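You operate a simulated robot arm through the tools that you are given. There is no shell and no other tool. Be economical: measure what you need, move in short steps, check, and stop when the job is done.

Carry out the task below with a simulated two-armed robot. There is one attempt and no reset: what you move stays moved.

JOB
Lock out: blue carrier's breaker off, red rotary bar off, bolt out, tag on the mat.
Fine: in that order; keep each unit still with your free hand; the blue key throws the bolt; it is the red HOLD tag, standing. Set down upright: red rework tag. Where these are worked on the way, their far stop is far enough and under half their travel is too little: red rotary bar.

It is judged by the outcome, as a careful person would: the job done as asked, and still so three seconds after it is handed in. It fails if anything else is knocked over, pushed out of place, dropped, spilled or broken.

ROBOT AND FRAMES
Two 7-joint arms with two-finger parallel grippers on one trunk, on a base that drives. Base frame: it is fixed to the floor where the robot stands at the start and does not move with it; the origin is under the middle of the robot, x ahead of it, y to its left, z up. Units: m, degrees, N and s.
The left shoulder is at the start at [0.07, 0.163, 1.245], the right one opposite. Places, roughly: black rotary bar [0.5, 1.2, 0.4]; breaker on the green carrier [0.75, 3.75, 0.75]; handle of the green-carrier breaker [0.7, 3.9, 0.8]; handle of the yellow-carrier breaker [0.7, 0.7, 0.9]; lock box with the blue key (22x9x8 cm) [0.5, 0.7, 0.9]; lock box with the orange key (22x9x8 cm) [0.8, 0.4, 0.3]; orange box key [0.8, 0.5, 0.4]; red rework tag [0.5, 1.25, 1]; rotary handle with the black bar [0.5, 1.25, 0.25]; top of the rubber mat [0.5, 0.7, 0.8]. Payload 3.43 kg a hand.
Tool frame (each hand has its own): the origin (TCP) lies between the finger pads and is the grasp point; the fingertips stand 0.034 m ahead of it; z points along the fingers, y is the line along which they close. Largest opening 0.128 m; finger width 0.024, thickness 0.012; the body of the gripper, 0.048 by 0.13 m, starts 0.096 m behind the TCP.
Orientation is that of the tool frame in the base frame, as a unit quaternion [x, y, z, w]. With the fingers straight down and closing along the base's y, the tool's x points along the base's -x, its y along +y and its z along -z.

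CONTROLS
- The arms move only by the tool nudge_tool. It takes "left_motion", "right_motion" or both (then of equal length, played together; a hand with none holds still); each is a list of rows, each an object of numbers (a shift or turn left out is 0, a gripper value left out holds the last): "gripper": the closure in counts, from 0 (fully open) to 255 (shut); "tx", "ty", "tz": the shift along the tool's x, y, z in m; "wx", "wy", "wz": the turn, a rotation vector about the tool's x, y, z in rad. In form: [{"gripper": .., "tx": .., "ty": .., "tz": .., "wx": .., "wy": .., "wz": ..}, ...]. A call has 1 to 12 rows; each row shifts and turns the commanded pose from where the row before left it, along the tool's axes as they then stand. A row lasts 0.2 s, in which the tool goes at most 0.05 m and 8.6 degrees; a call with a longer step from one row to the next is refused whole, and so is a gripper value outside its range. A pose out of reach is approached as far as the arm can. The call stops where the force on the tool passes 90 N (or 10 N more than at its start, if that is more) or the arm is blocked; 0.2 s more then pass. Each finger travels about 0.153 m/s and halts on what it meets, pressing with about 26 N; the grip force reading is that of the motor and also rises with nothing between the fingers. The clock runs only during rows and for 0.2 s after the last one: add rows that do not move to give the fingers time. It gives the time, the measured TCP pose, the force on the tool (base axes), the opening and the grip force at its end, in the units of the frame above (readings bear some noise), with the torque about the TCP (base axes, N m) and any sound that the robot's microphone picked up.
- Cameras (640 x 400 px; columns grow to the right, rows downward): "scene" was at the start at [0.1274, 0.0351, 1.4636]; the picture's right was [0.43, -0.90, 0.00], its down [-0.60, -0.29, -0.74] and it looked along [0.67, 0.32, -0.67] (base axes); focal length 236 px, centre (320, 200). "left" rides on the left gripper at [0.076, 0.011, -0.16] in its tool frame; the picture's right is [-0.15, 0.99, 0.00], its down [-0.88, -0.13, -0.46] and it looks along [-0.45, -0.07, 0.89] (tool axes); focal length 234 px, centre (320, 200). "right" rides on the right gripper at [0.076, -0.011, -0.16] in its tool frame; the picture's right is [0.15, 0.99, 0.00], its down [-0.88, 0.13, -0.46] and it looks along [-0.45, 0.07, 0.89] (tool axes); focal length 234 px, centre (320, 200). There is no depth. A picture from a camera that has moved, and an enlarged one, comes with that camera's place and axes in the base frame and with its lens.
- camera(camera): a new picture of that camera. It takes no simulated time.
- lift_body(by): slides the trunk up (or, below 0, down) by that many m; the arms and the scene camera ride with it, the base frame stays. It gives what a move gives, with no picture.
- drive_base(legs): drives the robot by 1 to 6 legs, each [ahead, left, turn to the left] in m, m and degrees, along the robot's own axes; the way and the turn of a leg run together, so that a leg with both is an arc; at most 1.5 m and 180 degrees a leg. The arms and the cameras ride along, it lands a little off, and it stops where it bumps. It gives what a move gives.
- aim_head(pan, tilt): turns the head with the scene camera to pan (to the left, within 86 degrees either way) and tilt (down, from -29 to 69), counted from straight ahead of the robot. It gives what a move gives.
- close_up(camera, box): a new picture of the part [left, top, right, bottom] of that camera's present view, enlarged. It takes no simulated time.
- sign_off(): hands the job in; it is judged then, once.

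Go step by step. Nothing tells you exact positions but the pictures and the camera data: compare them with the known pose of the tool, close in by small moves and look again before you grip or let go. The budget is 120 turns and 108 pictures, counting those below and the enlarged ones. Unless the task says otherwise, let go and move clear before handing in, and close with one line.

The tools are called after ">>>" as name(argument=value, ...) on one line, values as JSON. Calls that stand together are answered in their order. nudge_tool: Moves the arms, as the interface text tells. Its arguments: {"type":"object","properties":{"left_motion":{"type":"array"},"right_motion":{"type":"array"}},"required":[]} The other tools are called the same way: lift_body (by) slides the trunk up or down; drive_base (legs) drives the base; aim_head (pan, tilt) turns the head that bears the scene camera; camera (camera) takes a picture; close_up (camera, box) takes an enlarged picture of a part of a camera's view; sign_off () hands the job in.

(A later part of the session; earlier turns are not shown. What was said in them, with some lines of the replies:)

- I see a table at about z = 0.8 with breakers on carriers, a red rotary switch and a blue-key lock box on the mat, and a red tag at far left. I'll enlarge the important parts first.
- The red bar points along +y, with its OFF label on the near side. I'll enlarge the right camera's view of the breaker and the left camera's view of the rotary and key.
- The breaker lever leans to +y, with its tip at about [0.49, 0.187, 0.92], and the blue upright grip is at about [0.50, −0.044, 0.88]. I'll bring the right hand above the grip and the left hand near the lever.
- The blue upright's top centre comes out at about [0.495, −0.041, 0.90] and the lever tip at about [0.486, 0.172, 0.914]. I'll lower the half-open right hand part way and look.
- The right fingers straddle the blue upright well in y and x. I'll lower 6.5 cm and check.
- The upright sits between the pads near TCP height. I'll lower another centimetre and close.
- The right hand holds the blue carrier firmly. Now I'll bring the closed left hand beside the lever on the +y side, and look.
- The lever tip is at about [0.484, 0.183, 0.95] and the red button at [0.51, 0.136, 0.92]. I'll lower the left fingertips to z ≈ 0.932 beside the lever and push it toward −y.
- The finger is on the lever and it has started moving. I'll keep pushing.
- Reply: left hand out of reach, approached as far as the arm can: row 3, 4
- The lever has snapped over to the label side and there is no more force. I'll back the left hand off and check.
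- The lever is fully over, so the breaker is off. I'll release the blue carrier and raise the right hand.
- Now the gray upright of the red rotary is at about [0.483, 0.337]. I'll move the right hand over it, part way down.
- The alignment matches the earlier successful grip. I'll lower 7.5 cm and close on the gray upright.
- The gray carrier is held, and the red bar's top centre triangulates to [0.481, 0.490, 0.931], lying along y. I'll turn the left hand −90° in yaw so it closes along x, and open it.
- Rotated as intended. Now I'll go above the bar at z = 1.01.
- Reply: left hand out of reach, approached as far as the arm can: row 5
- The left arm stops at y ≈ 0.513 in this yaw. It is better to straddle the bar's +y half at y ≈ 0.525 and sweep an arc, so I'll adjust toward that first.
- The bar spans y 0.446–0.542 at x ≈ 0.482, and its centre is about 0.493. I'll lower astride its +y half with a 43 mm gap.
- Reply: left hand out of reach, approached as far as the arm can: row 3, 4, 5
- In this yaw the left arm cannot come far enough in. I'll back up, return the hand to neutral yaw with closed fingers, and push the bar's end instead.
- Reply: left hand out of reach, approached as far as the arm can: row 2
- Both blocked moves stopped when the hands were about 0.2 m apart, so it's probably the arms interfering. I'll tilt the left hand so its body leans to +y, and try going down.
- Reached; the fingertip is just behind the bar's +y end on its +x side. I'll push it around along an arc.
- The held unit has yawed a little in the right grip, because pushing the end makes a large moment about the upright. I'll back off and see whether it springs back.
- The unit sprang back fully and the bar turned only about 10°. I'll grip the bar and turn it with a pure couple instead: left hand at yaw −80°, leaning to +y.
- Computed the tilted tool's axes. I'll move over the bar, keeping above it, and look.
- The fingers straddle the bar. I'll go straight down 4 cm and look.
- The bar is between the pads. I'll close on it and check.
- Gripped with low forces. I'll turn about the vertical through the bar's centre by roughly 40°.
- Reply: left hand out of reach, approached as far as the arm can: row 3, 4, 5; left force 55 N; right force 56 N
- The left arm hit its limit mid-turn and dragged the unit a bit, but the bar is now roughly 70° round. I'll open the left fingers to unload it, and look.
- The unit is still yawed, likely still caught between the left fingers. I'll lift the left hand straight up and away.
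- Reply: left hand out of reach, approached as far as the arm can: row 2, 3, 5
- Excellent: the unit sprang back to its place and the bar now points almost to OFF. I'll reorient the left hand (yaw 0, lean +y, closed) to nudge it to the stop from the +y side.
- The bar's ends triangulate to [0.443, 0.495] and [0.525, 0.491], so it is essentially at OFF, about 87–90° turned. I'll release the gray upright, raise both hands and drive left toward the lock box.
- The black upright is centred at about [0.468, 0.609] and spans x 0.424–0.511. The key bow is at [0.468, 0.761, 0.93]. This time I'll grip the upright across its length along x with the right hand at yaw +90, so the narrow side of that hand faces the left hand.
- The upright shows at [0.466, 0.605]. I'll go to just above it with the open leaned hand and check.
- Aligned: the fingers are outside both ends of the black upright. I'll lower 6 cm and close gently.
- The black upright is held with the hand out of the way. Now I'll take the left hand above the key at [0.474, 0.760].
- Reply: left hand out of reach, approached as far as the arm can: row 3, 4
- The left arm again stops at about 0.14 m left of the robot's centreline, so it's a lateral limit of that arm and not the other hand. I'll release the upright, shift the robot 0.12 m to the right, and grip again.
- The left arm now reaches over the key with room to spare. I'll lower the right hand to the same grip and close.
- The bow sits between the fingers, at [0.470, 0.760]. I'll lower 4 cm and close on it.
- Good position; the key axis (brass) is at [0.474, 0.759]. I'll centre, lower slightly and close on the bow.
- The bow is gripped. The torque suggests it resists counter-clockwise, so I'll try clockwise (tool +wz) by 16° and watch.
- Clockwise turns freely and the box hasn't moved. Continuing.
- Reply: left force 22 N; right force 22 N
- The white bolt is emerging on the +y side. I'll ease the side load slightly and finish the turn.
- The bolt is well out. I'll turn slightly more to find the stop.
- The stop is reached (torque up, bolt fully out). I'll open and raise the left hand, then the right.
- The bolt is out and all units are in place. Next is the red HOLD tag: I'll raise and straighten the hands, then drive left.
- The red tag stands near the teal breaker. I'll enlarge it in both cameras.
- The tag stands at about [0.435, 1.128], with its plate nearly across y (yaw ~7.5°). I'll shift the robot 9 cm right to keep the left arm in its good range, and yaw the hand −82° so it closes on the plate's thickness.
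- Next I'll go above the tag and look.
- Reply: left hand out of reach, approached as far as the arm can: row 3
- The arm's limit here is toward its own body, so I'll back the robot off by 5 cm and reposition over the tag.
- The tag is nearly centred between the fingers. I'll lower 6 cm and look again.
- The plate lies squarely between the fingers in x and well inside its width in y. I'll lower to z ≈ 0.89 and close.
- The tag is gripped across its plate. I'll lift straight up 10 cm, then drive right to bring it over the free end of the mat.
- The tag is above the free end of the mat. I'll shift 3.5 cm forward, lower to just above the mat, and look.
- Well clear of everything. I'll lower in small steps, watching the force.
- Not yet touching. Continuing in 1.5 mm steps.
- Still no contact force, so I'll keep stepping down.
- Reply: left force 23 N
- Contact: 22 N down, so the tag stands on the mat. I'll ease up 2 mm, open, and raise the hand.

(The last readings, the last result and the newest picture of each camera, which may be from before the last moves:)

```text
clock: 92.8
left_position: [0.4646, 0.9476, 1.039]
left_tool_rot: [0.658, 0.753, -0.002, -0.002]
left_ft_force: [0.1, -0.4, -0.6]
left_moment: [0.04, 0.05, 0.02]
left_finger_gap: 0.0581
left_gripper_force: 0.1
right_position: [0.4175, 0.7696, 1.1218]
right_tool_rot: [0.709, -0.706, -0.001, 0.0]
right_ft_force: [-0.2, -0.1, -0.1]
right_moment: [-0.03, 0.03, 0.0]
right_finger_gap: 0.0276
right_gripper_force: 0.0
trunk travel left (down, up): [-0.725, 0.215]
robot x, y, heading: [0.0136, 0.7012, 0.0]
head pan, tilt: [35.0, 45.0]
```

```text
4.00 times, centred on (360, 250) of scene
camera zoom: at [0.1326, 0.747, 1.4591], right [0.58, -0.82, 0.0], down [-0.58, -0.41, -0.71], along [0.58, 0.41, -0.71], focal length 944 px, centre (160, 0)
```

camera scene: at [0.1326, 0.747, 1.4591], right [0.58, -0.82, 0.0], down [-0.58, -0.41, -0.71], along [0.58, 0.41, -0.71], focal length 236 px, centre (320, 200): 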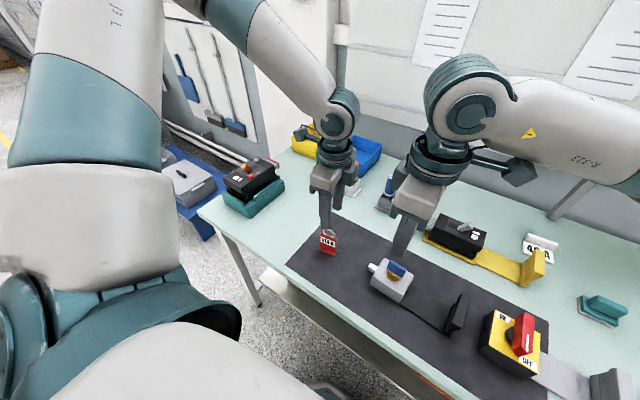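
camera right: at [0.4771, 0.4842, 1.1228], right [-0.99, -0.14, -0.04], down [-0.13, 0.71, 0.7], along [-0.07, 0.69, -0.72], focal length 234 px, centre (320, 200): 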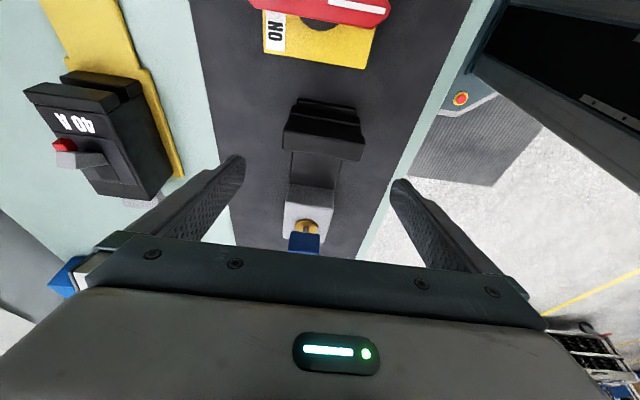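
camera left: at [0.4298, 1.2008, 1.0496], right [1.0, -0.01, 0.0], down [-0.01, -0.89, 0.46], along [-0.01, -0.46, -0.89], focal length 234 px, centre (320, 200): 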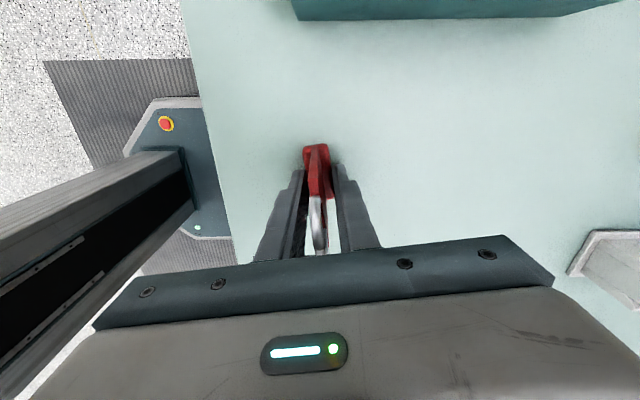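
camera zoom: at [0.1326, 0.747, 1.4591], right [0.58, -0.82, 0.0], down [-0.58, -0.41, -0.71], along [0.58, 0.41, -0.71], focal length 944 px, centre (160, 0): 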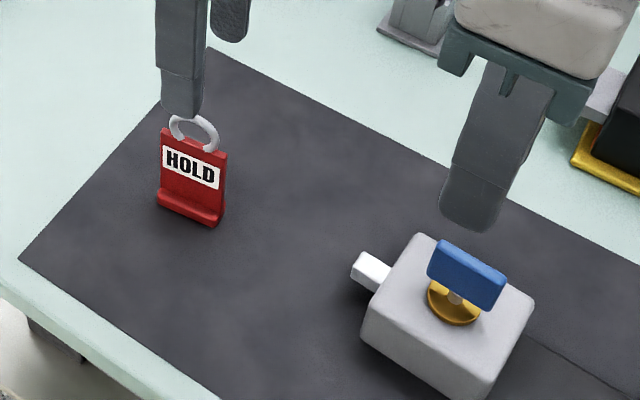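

The tag stands upright on the mat. I'll move the hands clear and check the rotary and blue breaker once more.

>>> nudge_tool(left_motion=[{"tz": -0.04}, {"tz": -0.04}])

>>> aim_head(pan=-20, tilt=48)

>>> camera(camera="scene")

```text
clock: 93.4
left_position: [0.4638, 0.9483, 1.12]
left_tool_rot: [0.658, 0.753, -0.001, 0.0]
left_ft_force: [-0.8, 0.4, 0.8]
left_moment: [0.0, 0.01, -0.01]
left_finger_gap: 0.0576
left_gripper_force: 0.0
right_position: [0.4159, 0.7696, 1.1223]
right_tool_rot: [0.709, -0.706, 0.0, -0.001]
right_ft_force: [0.9, -0.1, -0.2]
right_moment: [-0.01, -0.01, 0.03]
right_finger_gap: 0.0275
right_gripper_force: 0.1
trunk travel left (down, up): [-0.725, 0.215]
robot x, y, heading: [0.0119, 0.6996, 0.4]
head pan, tilt: [35.0, 45.0]
```

```text
clock: 94.7
left_position: [0.4641, 0.9477, 1.12]
left_tool_rot: [0.658, 0.753, -0.001, 0.0]
left_ft_force: [-0.2, -0.1, 0.3]
left_moment: [0.0, 0.0, 0.02]
left_finger_gap: 0.0576
left_gripper_force: 0.0
right_position: [0.4165, 0.77, 1.1218]
right_tool_rot: [0.708, -0.706, 0.0, -0.001]
right_ft_force: [0.0, 0.0, -0.3]
right_moment: [-0.02, 0.0, 0.0]
right_finger_gap: 0.0276
right_gripper_force: 0.0
trunk travel left (down, up): [-0.725, 0.215]
robot x, y, heading: [0.0067, 0.7023, 0.1]
head pan, tilt: [-20.0, 48.0]
```

```text
12 pictures are left
camera scene: at [0.1395, 0.6736, 1.455], right [-0.34, -0.94, 0.0], down [-0.7, 0.25, -0.67], along [0.63, -0.23, -0.74], focal length 236 px, centre (320, 200)
```

scene: 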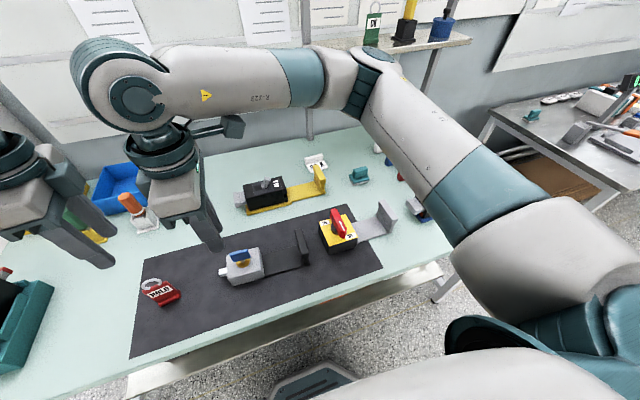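

>>> close_up(camera="scene", box=[290, 180, 450, 280])

>>> close_up(camera="scene", box=[120, 230, 280, 330])

```text
4.00 times, centred on (370, 230) of scene
camera zoom: at [0.1395, 0.6736, 1.455], right [-0.34, -0.94, 0.0], down [-0.7, 0.25, -0.67], along [0.63, -0.23, -0.74], focal length 944 px, centre (120, 80)
```

zoom: 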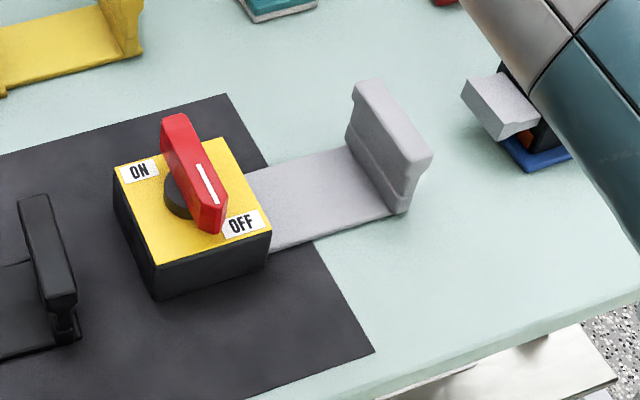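

```text
4.00 times, centred on (200, 280) of scene
camera zoom: at [0.1395, 0.6736, 1.455], right [-0.34, -0.94, 0.0], down [-0.7, 0.25, -0.67], along [0.63, -0.23, -0.74], focal length 944 px, centre (800, -120)
```

zoom: 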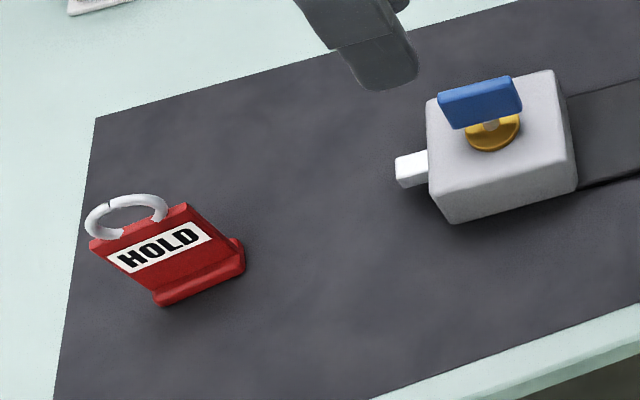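

The rotary bar is square to OFF, the bolt is out, the HOLD tag stands on the mat, and the hands are clear. I'm handing in.

>>> sign_off()

```text
The job is handed in.
```

The lockout is done and handed in: the blue carrier's breaker lever is thrown to its other stop (off), the red rotary bar is at OFF, the blue key has thrown the bolt out, and the red HOLD tag stands upright on the mat. While I turned the red bar, its unit twisted in my grip twice. It sprang back both times and looks in place.
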